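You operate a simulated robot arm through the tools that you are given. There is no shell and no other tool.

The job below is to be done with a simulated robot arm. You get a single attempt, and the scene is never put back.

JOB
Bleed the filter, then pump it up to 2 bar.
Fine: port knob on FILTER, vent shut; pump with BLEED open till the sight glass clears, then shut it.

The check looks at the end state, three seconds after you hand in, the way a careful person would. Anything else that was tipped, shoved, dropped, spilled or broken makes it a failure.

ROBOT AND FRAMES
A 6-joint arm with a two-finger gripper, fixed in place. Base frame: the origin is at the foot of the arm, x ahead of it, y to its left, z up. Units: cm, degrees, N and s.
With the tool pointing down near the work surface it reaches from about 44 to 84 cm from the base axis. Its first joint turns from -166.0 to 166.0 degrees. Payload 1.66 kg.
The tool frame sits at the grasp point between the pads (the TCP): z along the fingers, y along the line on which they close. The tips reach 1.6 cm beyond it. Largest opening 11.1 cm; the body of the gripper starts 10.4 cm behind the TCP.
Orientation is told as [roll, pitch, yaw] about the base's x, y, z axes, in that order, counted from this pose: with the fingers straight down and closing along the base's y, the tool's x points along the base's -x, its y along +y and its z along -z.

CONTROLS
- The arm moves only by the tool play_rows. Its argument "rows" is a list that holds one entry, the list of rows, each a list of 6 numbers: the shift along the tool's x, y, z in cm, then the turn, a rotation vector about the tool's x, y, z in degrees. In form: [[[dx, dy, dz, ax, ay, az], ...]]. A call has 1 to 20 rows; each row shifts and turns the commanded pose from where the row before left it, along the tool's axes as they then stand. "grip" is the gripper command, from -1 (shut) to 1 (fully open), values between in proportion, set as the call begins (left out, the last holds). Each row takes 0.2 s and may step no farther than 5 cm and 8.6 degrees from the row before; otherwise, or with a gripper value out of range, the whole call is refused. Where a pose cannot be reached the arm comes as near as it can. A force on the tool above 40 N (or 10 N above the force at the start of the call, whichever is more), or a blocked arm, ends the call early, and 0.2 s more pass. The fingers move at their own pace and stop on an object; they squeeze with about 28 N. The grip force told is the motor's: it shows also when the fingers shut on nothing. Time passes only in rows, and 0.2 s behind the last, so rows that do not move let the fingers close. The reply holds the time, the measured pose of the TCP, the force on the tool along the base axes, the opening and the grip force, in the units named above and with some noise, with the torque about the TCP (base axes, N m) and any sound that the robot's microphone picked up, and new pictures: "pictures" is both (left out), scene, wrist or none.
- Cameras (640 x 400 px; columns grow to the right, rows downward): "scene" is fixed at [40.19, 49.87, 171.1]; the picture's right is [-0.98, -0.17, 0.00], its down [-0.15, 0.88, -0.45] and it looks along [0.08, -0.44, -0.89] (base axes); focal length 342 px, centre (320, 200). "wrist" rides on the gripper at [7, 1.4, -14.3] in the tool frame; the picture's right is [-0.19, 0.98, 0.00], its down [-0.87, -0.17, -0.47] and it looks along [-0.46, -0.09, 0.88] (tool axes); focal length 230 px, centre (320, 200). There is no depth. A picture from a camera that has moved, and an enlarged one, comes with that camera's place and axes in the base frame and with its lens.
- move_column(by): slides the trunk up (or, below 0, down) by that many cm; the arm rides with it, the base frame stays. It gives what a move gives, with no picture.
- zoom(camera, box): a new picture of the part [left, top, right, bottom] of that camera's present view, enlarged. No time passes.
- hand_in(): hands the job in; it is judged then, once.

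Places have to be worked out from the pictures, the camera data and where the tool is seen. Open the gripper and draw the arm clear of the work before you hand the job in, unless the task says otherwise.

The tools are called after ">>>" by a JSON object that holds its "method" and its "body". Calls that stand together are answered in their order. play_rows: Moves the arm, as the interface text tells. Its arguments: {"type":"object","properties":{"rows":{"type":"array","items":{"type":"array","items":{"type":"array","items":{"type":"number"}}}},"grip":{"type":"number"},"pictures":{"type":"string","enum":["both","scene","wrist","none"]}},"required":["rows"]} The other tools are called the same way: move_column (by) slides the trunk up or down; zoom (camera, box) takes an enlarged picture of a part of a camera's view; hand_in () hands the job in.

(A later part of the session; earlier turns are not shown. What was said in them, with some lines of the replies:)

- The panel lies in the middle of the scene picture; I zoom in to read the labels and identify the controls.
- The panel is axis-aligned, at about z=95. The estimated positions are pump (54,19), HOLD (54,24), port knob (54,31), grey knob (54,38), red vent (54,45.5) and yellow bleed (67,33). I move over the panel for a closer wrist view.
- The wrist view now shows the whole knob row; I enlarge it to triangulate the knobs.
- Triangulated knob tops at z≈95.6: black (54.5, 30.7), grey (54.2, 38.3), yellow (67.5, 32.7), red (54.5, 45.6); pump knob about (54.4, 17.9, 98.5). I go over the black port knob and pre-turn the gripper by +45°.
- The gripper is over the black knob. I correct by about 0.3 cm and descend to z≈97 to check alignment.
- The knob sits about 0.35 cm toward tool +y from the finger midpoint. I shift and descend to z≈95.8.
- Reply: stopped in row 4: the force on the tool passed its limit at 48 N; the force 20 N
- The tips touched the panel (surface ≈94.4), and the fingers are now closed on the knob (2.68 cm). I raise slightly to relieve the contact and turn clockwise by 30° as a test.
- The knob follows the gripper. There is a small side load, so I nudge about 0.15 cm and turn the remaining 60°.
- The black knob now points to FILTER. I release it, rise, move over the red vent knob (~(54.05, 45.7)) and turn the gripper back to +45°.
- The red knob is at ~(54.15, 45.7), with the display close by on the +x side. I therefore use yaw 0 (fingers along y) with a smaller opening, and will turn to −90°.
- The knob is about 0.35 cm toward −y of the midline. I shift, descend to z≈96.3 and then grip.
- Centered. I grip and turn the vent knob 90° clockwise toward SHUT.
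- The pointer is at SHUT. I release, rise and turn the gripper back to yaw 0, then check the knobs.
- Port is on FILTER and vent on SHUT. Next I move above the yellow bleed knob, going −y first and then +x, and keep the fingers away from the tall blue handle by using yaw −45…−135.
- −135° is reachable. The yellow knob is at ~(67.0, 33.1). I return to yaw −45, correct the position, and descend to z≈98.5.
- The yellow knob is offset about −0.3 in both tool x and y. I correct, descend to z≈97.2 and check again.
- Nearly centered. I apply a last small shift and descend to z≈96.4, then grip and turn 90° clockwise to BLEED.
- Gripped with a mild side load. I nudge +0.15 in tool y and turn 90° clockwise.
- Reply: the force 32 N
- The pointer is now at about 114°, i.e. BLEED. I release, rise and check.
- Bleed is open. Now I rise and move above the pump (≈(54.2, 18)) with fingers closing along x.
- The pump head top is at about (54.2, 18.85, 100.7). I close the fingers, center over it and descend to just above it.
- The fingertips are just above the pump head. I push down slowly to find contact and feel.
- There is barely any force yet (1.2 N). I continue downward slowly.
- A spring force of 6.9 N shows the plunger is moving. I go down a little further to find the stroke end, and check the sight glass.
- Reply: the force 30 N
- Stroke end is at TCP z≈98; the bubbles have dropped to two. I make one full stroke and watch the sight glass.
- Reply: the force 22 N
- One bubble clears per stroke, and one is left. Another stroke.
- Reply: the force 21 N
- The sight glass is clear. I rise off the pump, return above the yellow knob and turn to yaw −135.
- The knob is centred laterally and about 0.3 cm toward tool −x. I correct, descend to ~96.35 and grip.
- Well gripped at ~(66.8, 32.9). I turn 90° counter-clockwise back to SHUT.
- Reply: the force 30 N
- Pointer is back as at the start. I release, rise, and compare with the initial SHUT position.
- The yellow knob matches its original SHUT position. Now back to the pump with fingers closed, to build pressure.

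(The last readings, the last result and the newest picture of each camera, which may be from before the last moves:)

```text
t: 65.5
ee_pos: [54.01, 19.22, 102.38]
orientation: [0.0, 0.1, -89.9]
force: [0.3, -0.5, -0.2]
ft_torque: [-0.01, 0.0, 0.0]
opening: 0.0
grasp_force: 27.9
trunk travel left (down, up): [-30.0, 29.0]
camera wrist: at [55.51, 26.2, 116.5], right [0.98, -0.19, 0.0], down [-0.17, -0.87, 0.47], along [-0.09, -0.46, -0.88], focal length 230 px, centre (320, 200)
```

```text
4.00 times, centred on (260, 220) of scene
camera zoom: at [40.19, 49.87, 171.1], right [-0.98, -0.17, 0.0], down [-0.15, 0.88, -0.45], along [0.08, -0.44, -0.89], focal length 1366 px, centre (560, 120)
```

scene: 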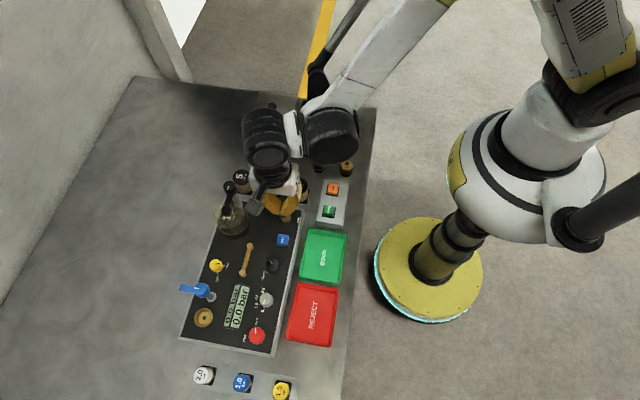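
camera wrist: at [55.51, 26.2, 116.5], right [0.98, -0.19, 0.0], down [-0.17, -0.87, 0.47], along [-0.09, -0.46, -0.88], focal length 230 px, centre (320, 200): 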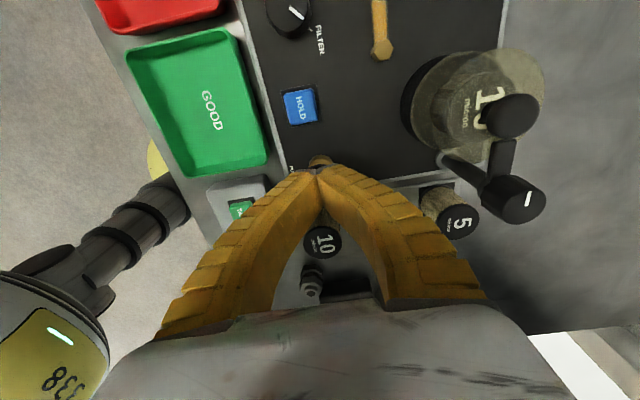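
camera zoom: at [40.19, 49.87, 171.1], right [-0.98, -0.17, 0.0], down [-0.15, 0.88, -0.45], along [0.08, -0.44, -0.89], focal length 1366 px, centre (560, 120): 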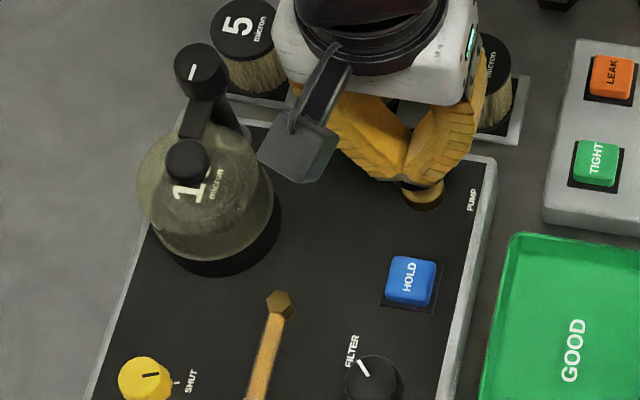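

I make one full stroke and then read the gauge.

>>> {"method": "play_rows", "body": {"rows": [[[-0.2, 0.2, 1.2, 0, 0, 0], [0, 0, 1.0, 0, 0, 0], [0, 0, 1.0, 0, 0, 0], [0, 0, 0.9, 0, 0, 0], [0, 0, 0, 0, 0, 0]]], "pictures": "scene"}}

>>> {"method": "zoom", "body": {"camera": "scene", "box": [190, 265, 290, 327]}}

```text
t: 66.7
ee_pos: [54.38, 19.04, 98.41]
orientation: [0.1, 0.0, -90.0]
force: [-3.3, -1.3, 18.5]
ft_torque: [-0.15, 0.13, -0.01]
opening: 0.61
grasp_force: 28.6
trunk travel left (down, up): [-30.0, 29.0]
```

scene: 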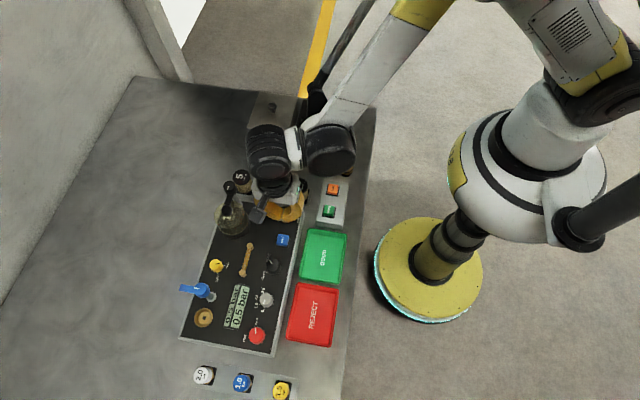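

```text
6.40 times, centred on (240, 296) of scene
camera zoom: at [40.19, 49.87, 171.1], right [-0.98, -0.17, 0.0], down [-0.15, 0.88, -0.45], along [0.08, -0.44, -0.89], focal length 2186 px, centre (832, -414)
```

zoom: 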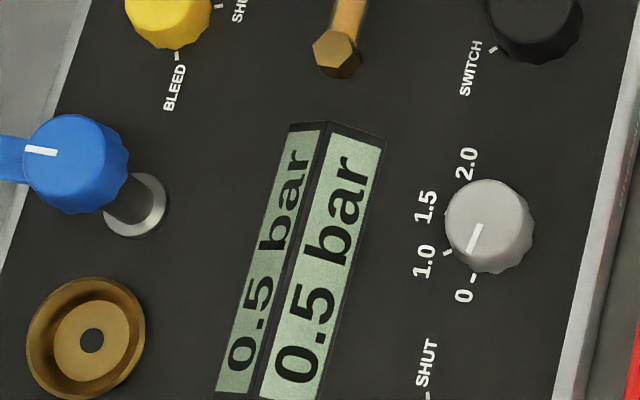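

0.5 bar per stroke. Next stroke.

>>> {"method": "play_rows", "body": {"rows": [[[0, 0, -1.8, 0, 0, 0], [0, 0, -1.8, 0, 0, 0], [0, 0, 0, 0, 0, 0], [0, 0, 1.2, 0, 0, 0], [0, 0, 1.2, 0, 0, 0], [0, 0, 1.2, 0, 0, 0], [0, 0, 0, 0, 0, 0]]], "pictures": "none"}}

>>> {"method": "zoom", "body": {"camera": "scene", "box": [190, 265, 290, 327]}}

```text
t: 68.2
ee_pos: [54.39, 18.88, 98.52]
orientation: [0.1, 0.0, -90.0]
force: [-3.5, 3.1, 17.5]
ft_torque: [-0.08, 0.07, -0.03]
opening: 0.58
grasp_force: 28.8
trunk travel left (down, up): [-30.0, 29.0]
```

```text
6.40 times, centred on (240, 296) of scene
camera zoom: at [40.19, 49.87, 171.1], right [-0.98, -0.17, 0.0], down [-0.15, 0.88, -0.45], along [0.08, -0.44, -0.89], focal length 2186 px, centre (832, -414)
```

zoom: 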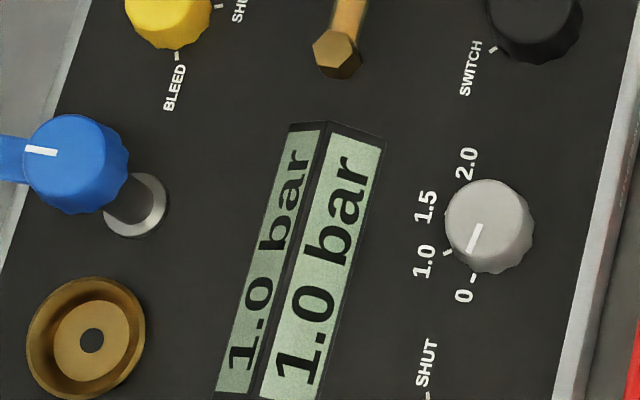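

1.0 bar. Third stroke.

>>> {"method": "play_rows", "body": {"rows": [[[0, 0, -1.8, 0, 0, 0], [0, 0, -1.8, 0, 0, 0], [0, 0, 0, 0, 0, 0], [0, 0, 1.2, 0, 0, 0], [0, 0, 1.2, 0, 0, 0], [0, 0, 1.2, 0, 0, 0], [0, 0, 0, 0, 0, 0]]], "pictures": "none"}}

>>> {"method": "zoom", "body": {"camera": "scene", "box": [190, 265, 290, 327]}}

```text
t: 69.8
ee_pos: [54.19, 18.87, 98.31]
orientation: [0.0, 0.0, -90.0]
force: [-3.4, 0.7, 20.6]
ft_torque: [-0.12, 0.02, -0.03]
opening: 0.62
grasp_force: 28.8
trunk travel left (down, up): [-30.0, 29.0]
```

```text
6.40 times, centred on (240, 296) of scene
camera zoom: at [40.19, 49.87, 171.1], right [-0.98, -0.17, 0.0], down [-0.15, 0.88, -0.45], along [0.08, -0.44, -0.89], focal length 2186 px, centre (832, -414)
```

zoom: 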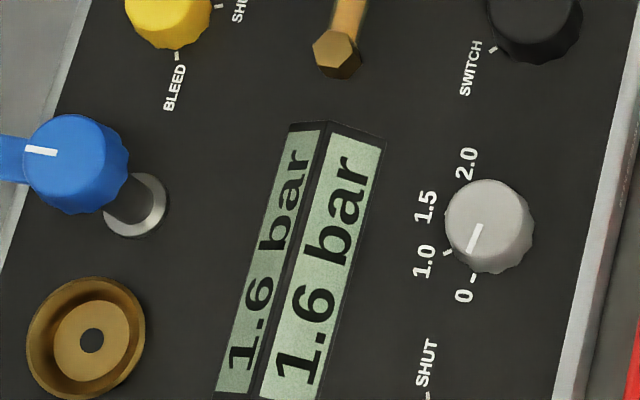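

1.6 bar (≈0.53 per stroke). For the last stroke I lift fully, then press in small increments while reading the gauge, so it stops at 2.0.

>>> {"method": "play_rows", "body": {"rows": [[[0, 0, -1.8, 0, 0, 0], [0, 0, -1.8, 0, 0, 0], [0, 0, 0, 0, 0, 0], [0, 0, 0.8, 0, 0, 0], [0, 0, 0, 0, 0, 0]]], "pictures": "none"}}

>>> {"method": "zoom", "body": {"camera": "scene", "box": [190, 265, 290, 327]}}

>>> {"method": "play_rows", "body": {"rows": [[[0, 0, 0.5, 0, 0, 0], [0, 0, 0, 0, 0, 0]]], "pictures": "none"}}

>>> {"method": "zoom", "body": {"camera": "scene", "box": [190, 265, 290, 327]}}

```text
t: 71.0
ee_pos: [54.34, 18.9, 100.97]
orientation: [0.1, 0.0, -89.9]
force: [-0.1, 1.2, 1.5]
ft_torque: [-0.01, 0.0, -0.01]
opening: 0.0
grasp_force: 29.1
trunk travel left (down, up): [-30.0, 29.0]
```

```text
6.40 times, centred on (240, 296) of scene
camera zoom: at [40.19, 49.87, 171.1], right [-0.98, -0.17, 0.0], down [-0.15, 0.88, -0.45], along [0.08, -0.44, -0.89], focal length 2186 px, centre (832, -414)
```

zoom: 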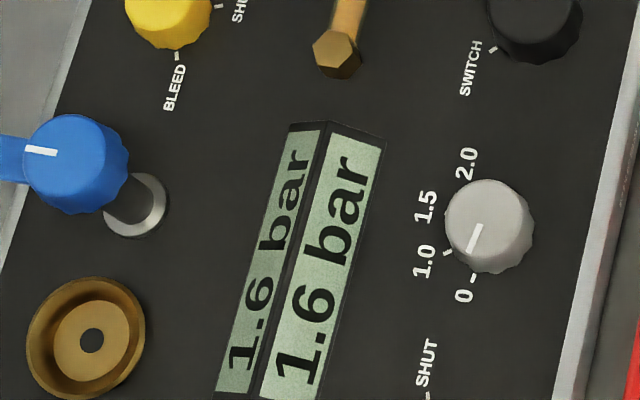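

```text
t: 71.7
ee_pos: [54.42, 19.1, 100.56]
orientation: [0.0, -0.1, -90.0]
force: [-0.6, -0.4, 2.3]
ft_torque: [-0.06, 0.0, -0.03]
opening: 0.01
grasp_force: 29.4
trunk travel left (down, up): [-30.0, 29.0]
```

```text
6.40 times, centred on (240, 296) of scene
camera zoom: at [40.19, 49.87, 171.1], right [-0.98, -0.17, 0.0], down [-0.15, 0.88, -0.45], along [0.08, -0.44, -0.89], focal length 2186 px, centre (832, -414)
```

zoom: 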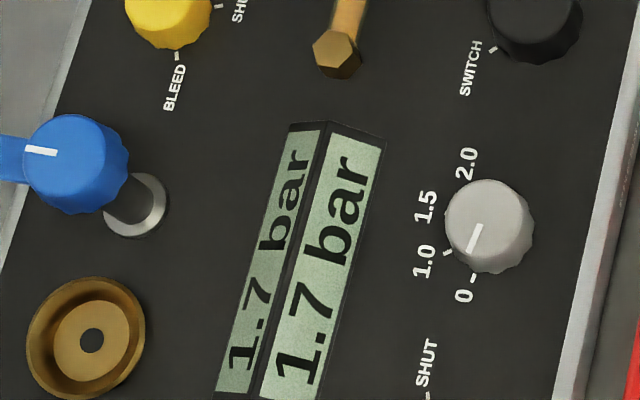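

The pressure rises continuously with travel: 1.7 now. I continue in small increments.

>>> {"method": "play_rows", "body": {"rows": [[[0, 0, 0.6, 0, 0, 0], [0, 0, 0, 0, 0, 0]]], "pictures": "none"}}

>>> {"method": "zoom", "body": {"camera": "scene", "box": [190, 265, 290, 327]}}

>>> {"method": "play_rows", "body": {"rows": [[[0, 0, 0.4, 0, 0, 0], [0, 0, 0, 0, 0, 0]]], "pictures": "none"}}

>>> {"method": "zoom", "body": {"camera": "scene", "box": [190, 265, 290, 327]}}

```text
t: 72.2
ee_pos: [54.48, 19.05, 99.97]
orientation: [0.0, 0.0, -90.0]
force: [-1.3, -0.5, 4.2]
ft_torque: [0.0, 0.05, 0.02]
opening: 0.01
grasp_force: 28.7
trunk travel left (down, up): [-30.0, 29.0]
```

```text
6.40 times, centred on (240, 296) of scene
camera zoom: at [40.19, 49.87, 171.1], right [-0.98, -0.17, 0.0], down [-0.15, 0.88, -0.45], along [0.08, -0.44, -0.89], focal length 2186 px, centre (832, -414)
```

zoom: 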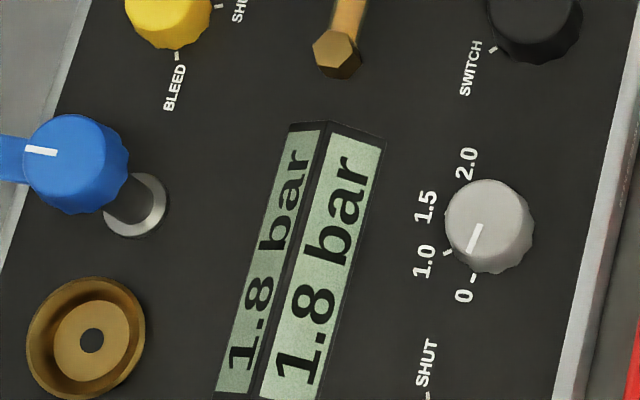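

```text
t: 72.8
ee_pos: [54.37, 19.09, 99.47]
orientation: [0.2, 0.1, -90.0]
force: [-0.9, 0.2, 4.6]
ft_torque: [-0.07, 0.04, 0.02]
opening: 0.01
grasp_force: 28.3
trunk travel left (down, up): [-30.0, 29.0]
```

```text
6.40 times, centred on (240, 296) of scene
camera zoom: at [40.19, 49.87, 171.1], right [-0.98, -0.17, 0.0], down [-0.15, 0.88, -0.45], along [0.08, -0.44, -0.89], focal length 2186 px, centre (832, -414)
```

zoom: 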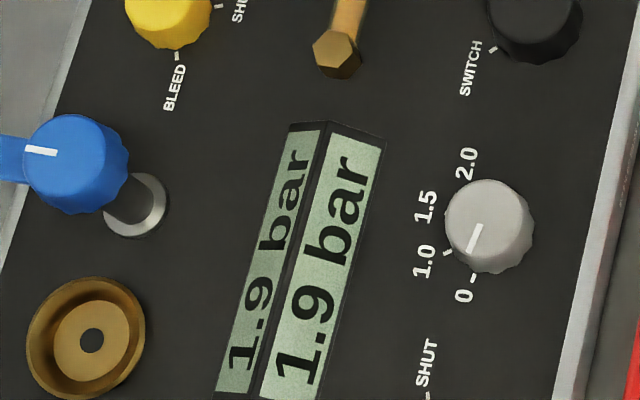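

1.9 bar. I continue in finer steps.

>>> {"method": "play_rows", "body": {"rows": [[[0, 0, 0.25, 0, 0, 0], [0, 0, 0, 0, 0, 0]]], "pictures": "none"}}

>>> {"method": "zoom", "body": {"camera": "scene", "box": [190, 265, 290, 327]}}

>>> {"method": "play_rows", "body": {"rows": [[[0, 0, 0.2, 0, 0, 0], [0, 0, 0, 0, 0, 0]]], "pictures": "none"}}

>>> {"method": "zoom", "body": {"camera": "scene", "box": [190, 265, 290, 327]}}

```text
t: 73.5
ee_pos: [54.35, 18.96, 99.42]
orientation: [0.1, 0.1, -90.0]
force: [0.5, 1.9, 5.0]
ft_torque: [0.0, 0.06, -0.01]
opening: 0.0
grasp_force: 28.2
trunk travel left (down, up): [-30.0, 29.0]
```

```text
6.40 times, centred on (240, 296) of scene
camera zoom: at [40.19, 49.87, 171.1], right [-0.98, -0.17, 0.0], down [-0.15, 0.88, -0.45], along [0.08, -0.44, -0.89], focal length 2186 px, centre (832, -414)
```

zoom: 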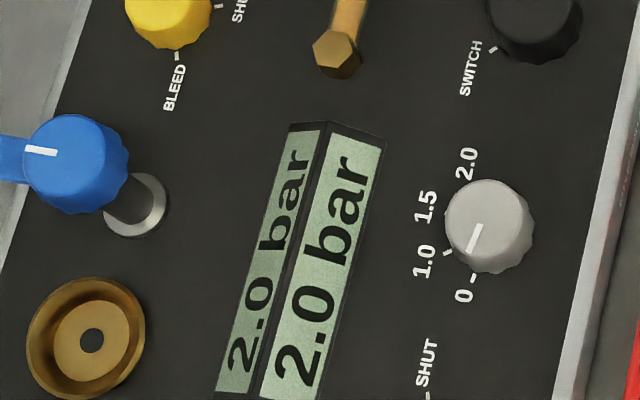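

```text
t: 74.0
ee_pos: [54.35, 18.96, 99.21]
orientation: [0.1, 0.0, -89.9]
force: [-0.9, -0.6, 6.1]
ft_torque: [-0.04, 0.06, -0.03]
opening: 0.01
grasp_force: 29.3
trunk travel left (down, up): [-30.0, 29.0]
```

```text
6.40 times, centred on (240, 296) of scene
camera zoom: at [40.19, 49.87, 171.1], right [-0.98, -0.17, 0.0], down [-0.15, 0.88, -0.45], along [0.08, -0.44, -0.89], focal length 2186 px, centre (832, -414)
```

zoom: 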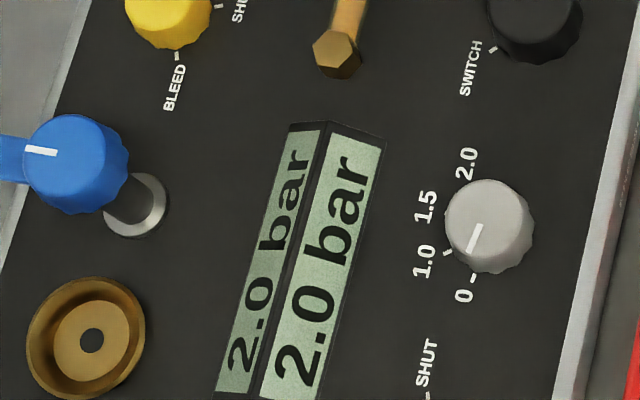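

The gauge reads 2.0. I rise off the pump, open the gripper and draw back, then watch whether it holds.

>>> {"method": "play_rows", "body": {"rows": [[[0, 0, -2, 0, 0, 0], [0, 0, -3, 0, 0, 0], [0, 0, -4, 0, 0, 0], [0, 0, -4, 0, 0, 0], [0, 0, -4, 0, 0, 0], [0, -3, -3, 0, 0, 0], [0, -3, -3, 0, 0, 0], [0, 0, 0, 0, 0, 0]]], "pictures": "scene"}}

>>> {"method": "zoom", "body": {"camera": "scene", "box": [170, 170, 330, 270]}}

>>> {"method": "zoom", "body": {"camera": "scene", "box": [170, 250, 330, 350]}}

>>> {"method": "play_rows", "body": {"rows": [[[0, 0, 0, 0, 0, 0], [0, 0, 0, 0, 0, 0], [0, 0, 0, 0, 0, 0], [0, 0, 0, 0, 0, 0], [0, 0, 0, 0, 0, 0], [0, 0, 0, 0, 0, 0], [0, 0, 0, 0, 0, 0], [0, 0, 0, 0, 0, 0], [0, 0, 0, 0, 0, 0], [0, 0, 0, 0, 0, 0], [0, 0, 0, 0, 0, 0], [0, 0, 0, 0, 0, 0], [0, 0, 0, 0, 0, 0], [0, 0, 0, 0, 0, 0], [0, 0, 0, 0, 0, 0]]], "grip": 1, "pictures": "both"}}

>>> {"method": "zoom", "body": {"camera": "scene", "box": [170, 250, 330, 350]}}

```text
t: 75.8
ee_pos: [48.61, 18.77, 121.77]
orientation: [0.0, -0.1, -89.9]
force: [0.3, 0.1, -0.2]
ft_torque: [-0.04, 0.03, 0.01]
opening: 0.01
grasp_force: 28.6
trunk travel left (down, up): [-30.0, 29.0]
```

scene: 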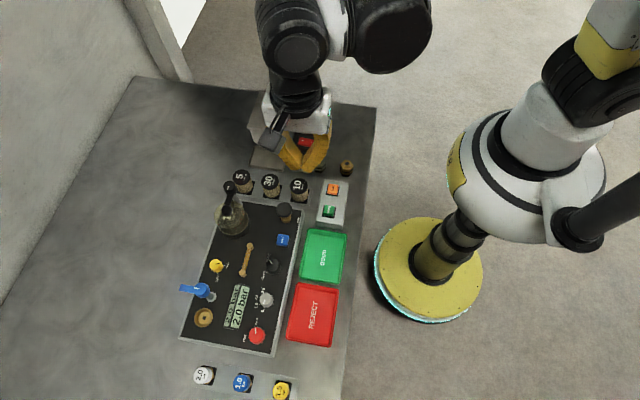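

```text
4.00 times, centred on (250, 220) of scene
camera zoom: at [40.19, 49.87, 171.1], right [-0.98, -0.17, 0.0], down [-0.15, 0.88, -0.45], along [0.08, -0.44, -0.89], focal length 1366 px, centre (600, 120)
```

zoom: 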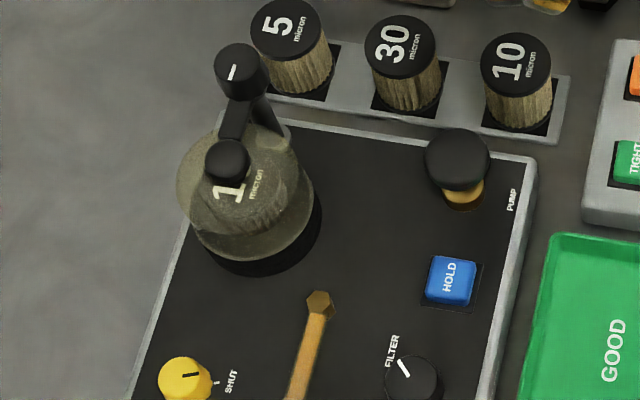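

```text
4.00 times, centred on (250, 300) of scene
camera zoom: at [40.19, 49.87, 171.1], right [-0.98, -0.17, 0.0], down [-0.15, 0.88, -0.45], along [0.08, -0.44, -0.89], focal length 1366 px, centre (600, -200)
```

zoom: 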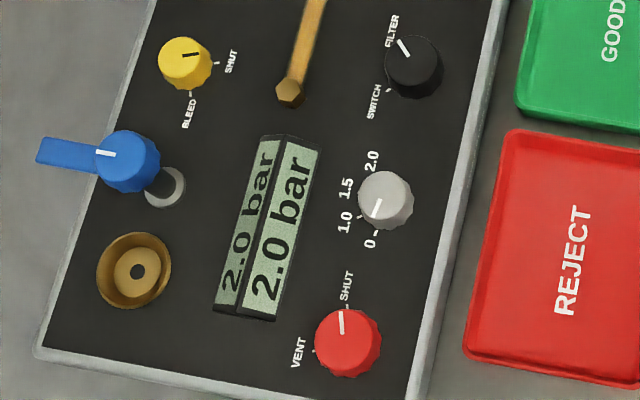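

```text
t: 79.0
ee_pos: [48.53, 18.67, 121.95]
orientation: [0.0, 0.0, -90.0]
force: [-0.8, 0.1, -0.1]
ft_torque: [-0.01, 0.03, -0.02]
opening: 11.09
grasp_force: 0.1
trunk travel left (down, up): [-30.0, 29.0]
camera wrist: at [50.0, 25.67, 135.84], right [0.98, -0.19, 0.0], down [-0.17, -0.87, 0.47], along [-0.09, -0.46, -0.88], focal length 230 px, centre (320, 200)
```

scene: 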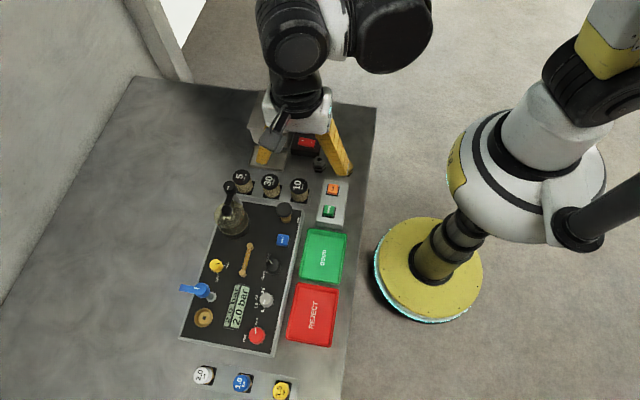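
wrist: 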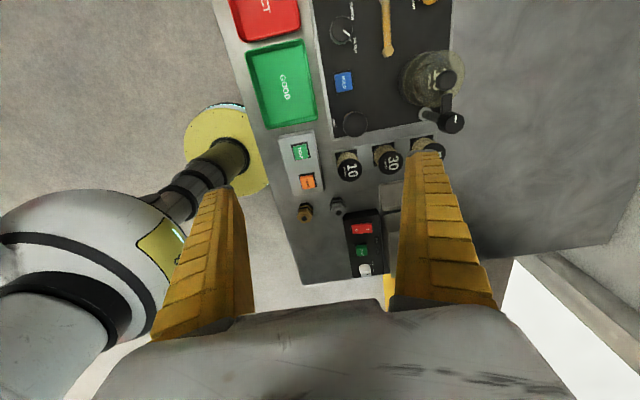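

```text
4.00 times, centred on (250, 300) of scene
camera zoom: at [40.19, 49.87, 171.1], right [-0.98, -0.17, 0.0], down [-0.15, 0.88, -0.45], along [0.08, -0.44, -0.89], focal length 1366 px, centre (600, -200)
```

zoom: 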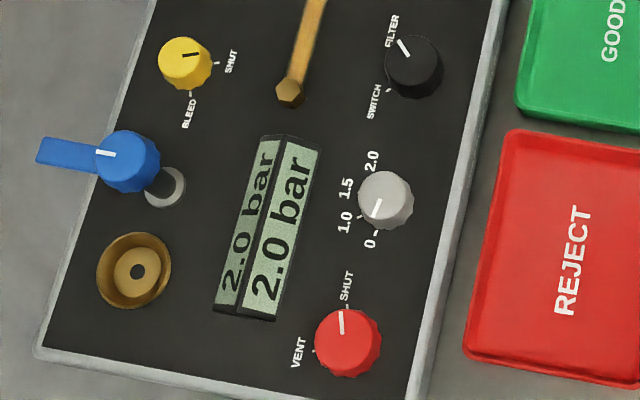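

The gauge held at 2.0 bar for 3 s, with the port on FILTER, vent and bleed shut, and the sight glass clear. The gripper is open, the arm is clear of the work and nothing else was moved, so I hand in.

>>> {"method": "hand_in", "body": {}}

```text
The job is handed in.
```

The filter is bled and pumped up to 2.0 bar, and I've handed the job in; I don't have the result of the check yet.

- **Bleed:** I set the port knob to FILTER, shut the vent and opened BLEED. Three strokes cleared the bubbles from the sight glass, and then I shut BLEED again.
- **Pressure:** Four more strokes brought it up. I pressed the last one in small steps and stopped when the gauge read 2.0. It still read 2.0 about 5 seconds after that last press.
- **End state:** The port is on FILTER, the vent and bleed are shut and the sight glass is clear. The gripper is open and the arm is drawn back from the panel.

I left the grey 0 to 2.0 knob and the HOLD button alone, since the job didn't mention them. I saw no sign that anything else was tipped or moved.
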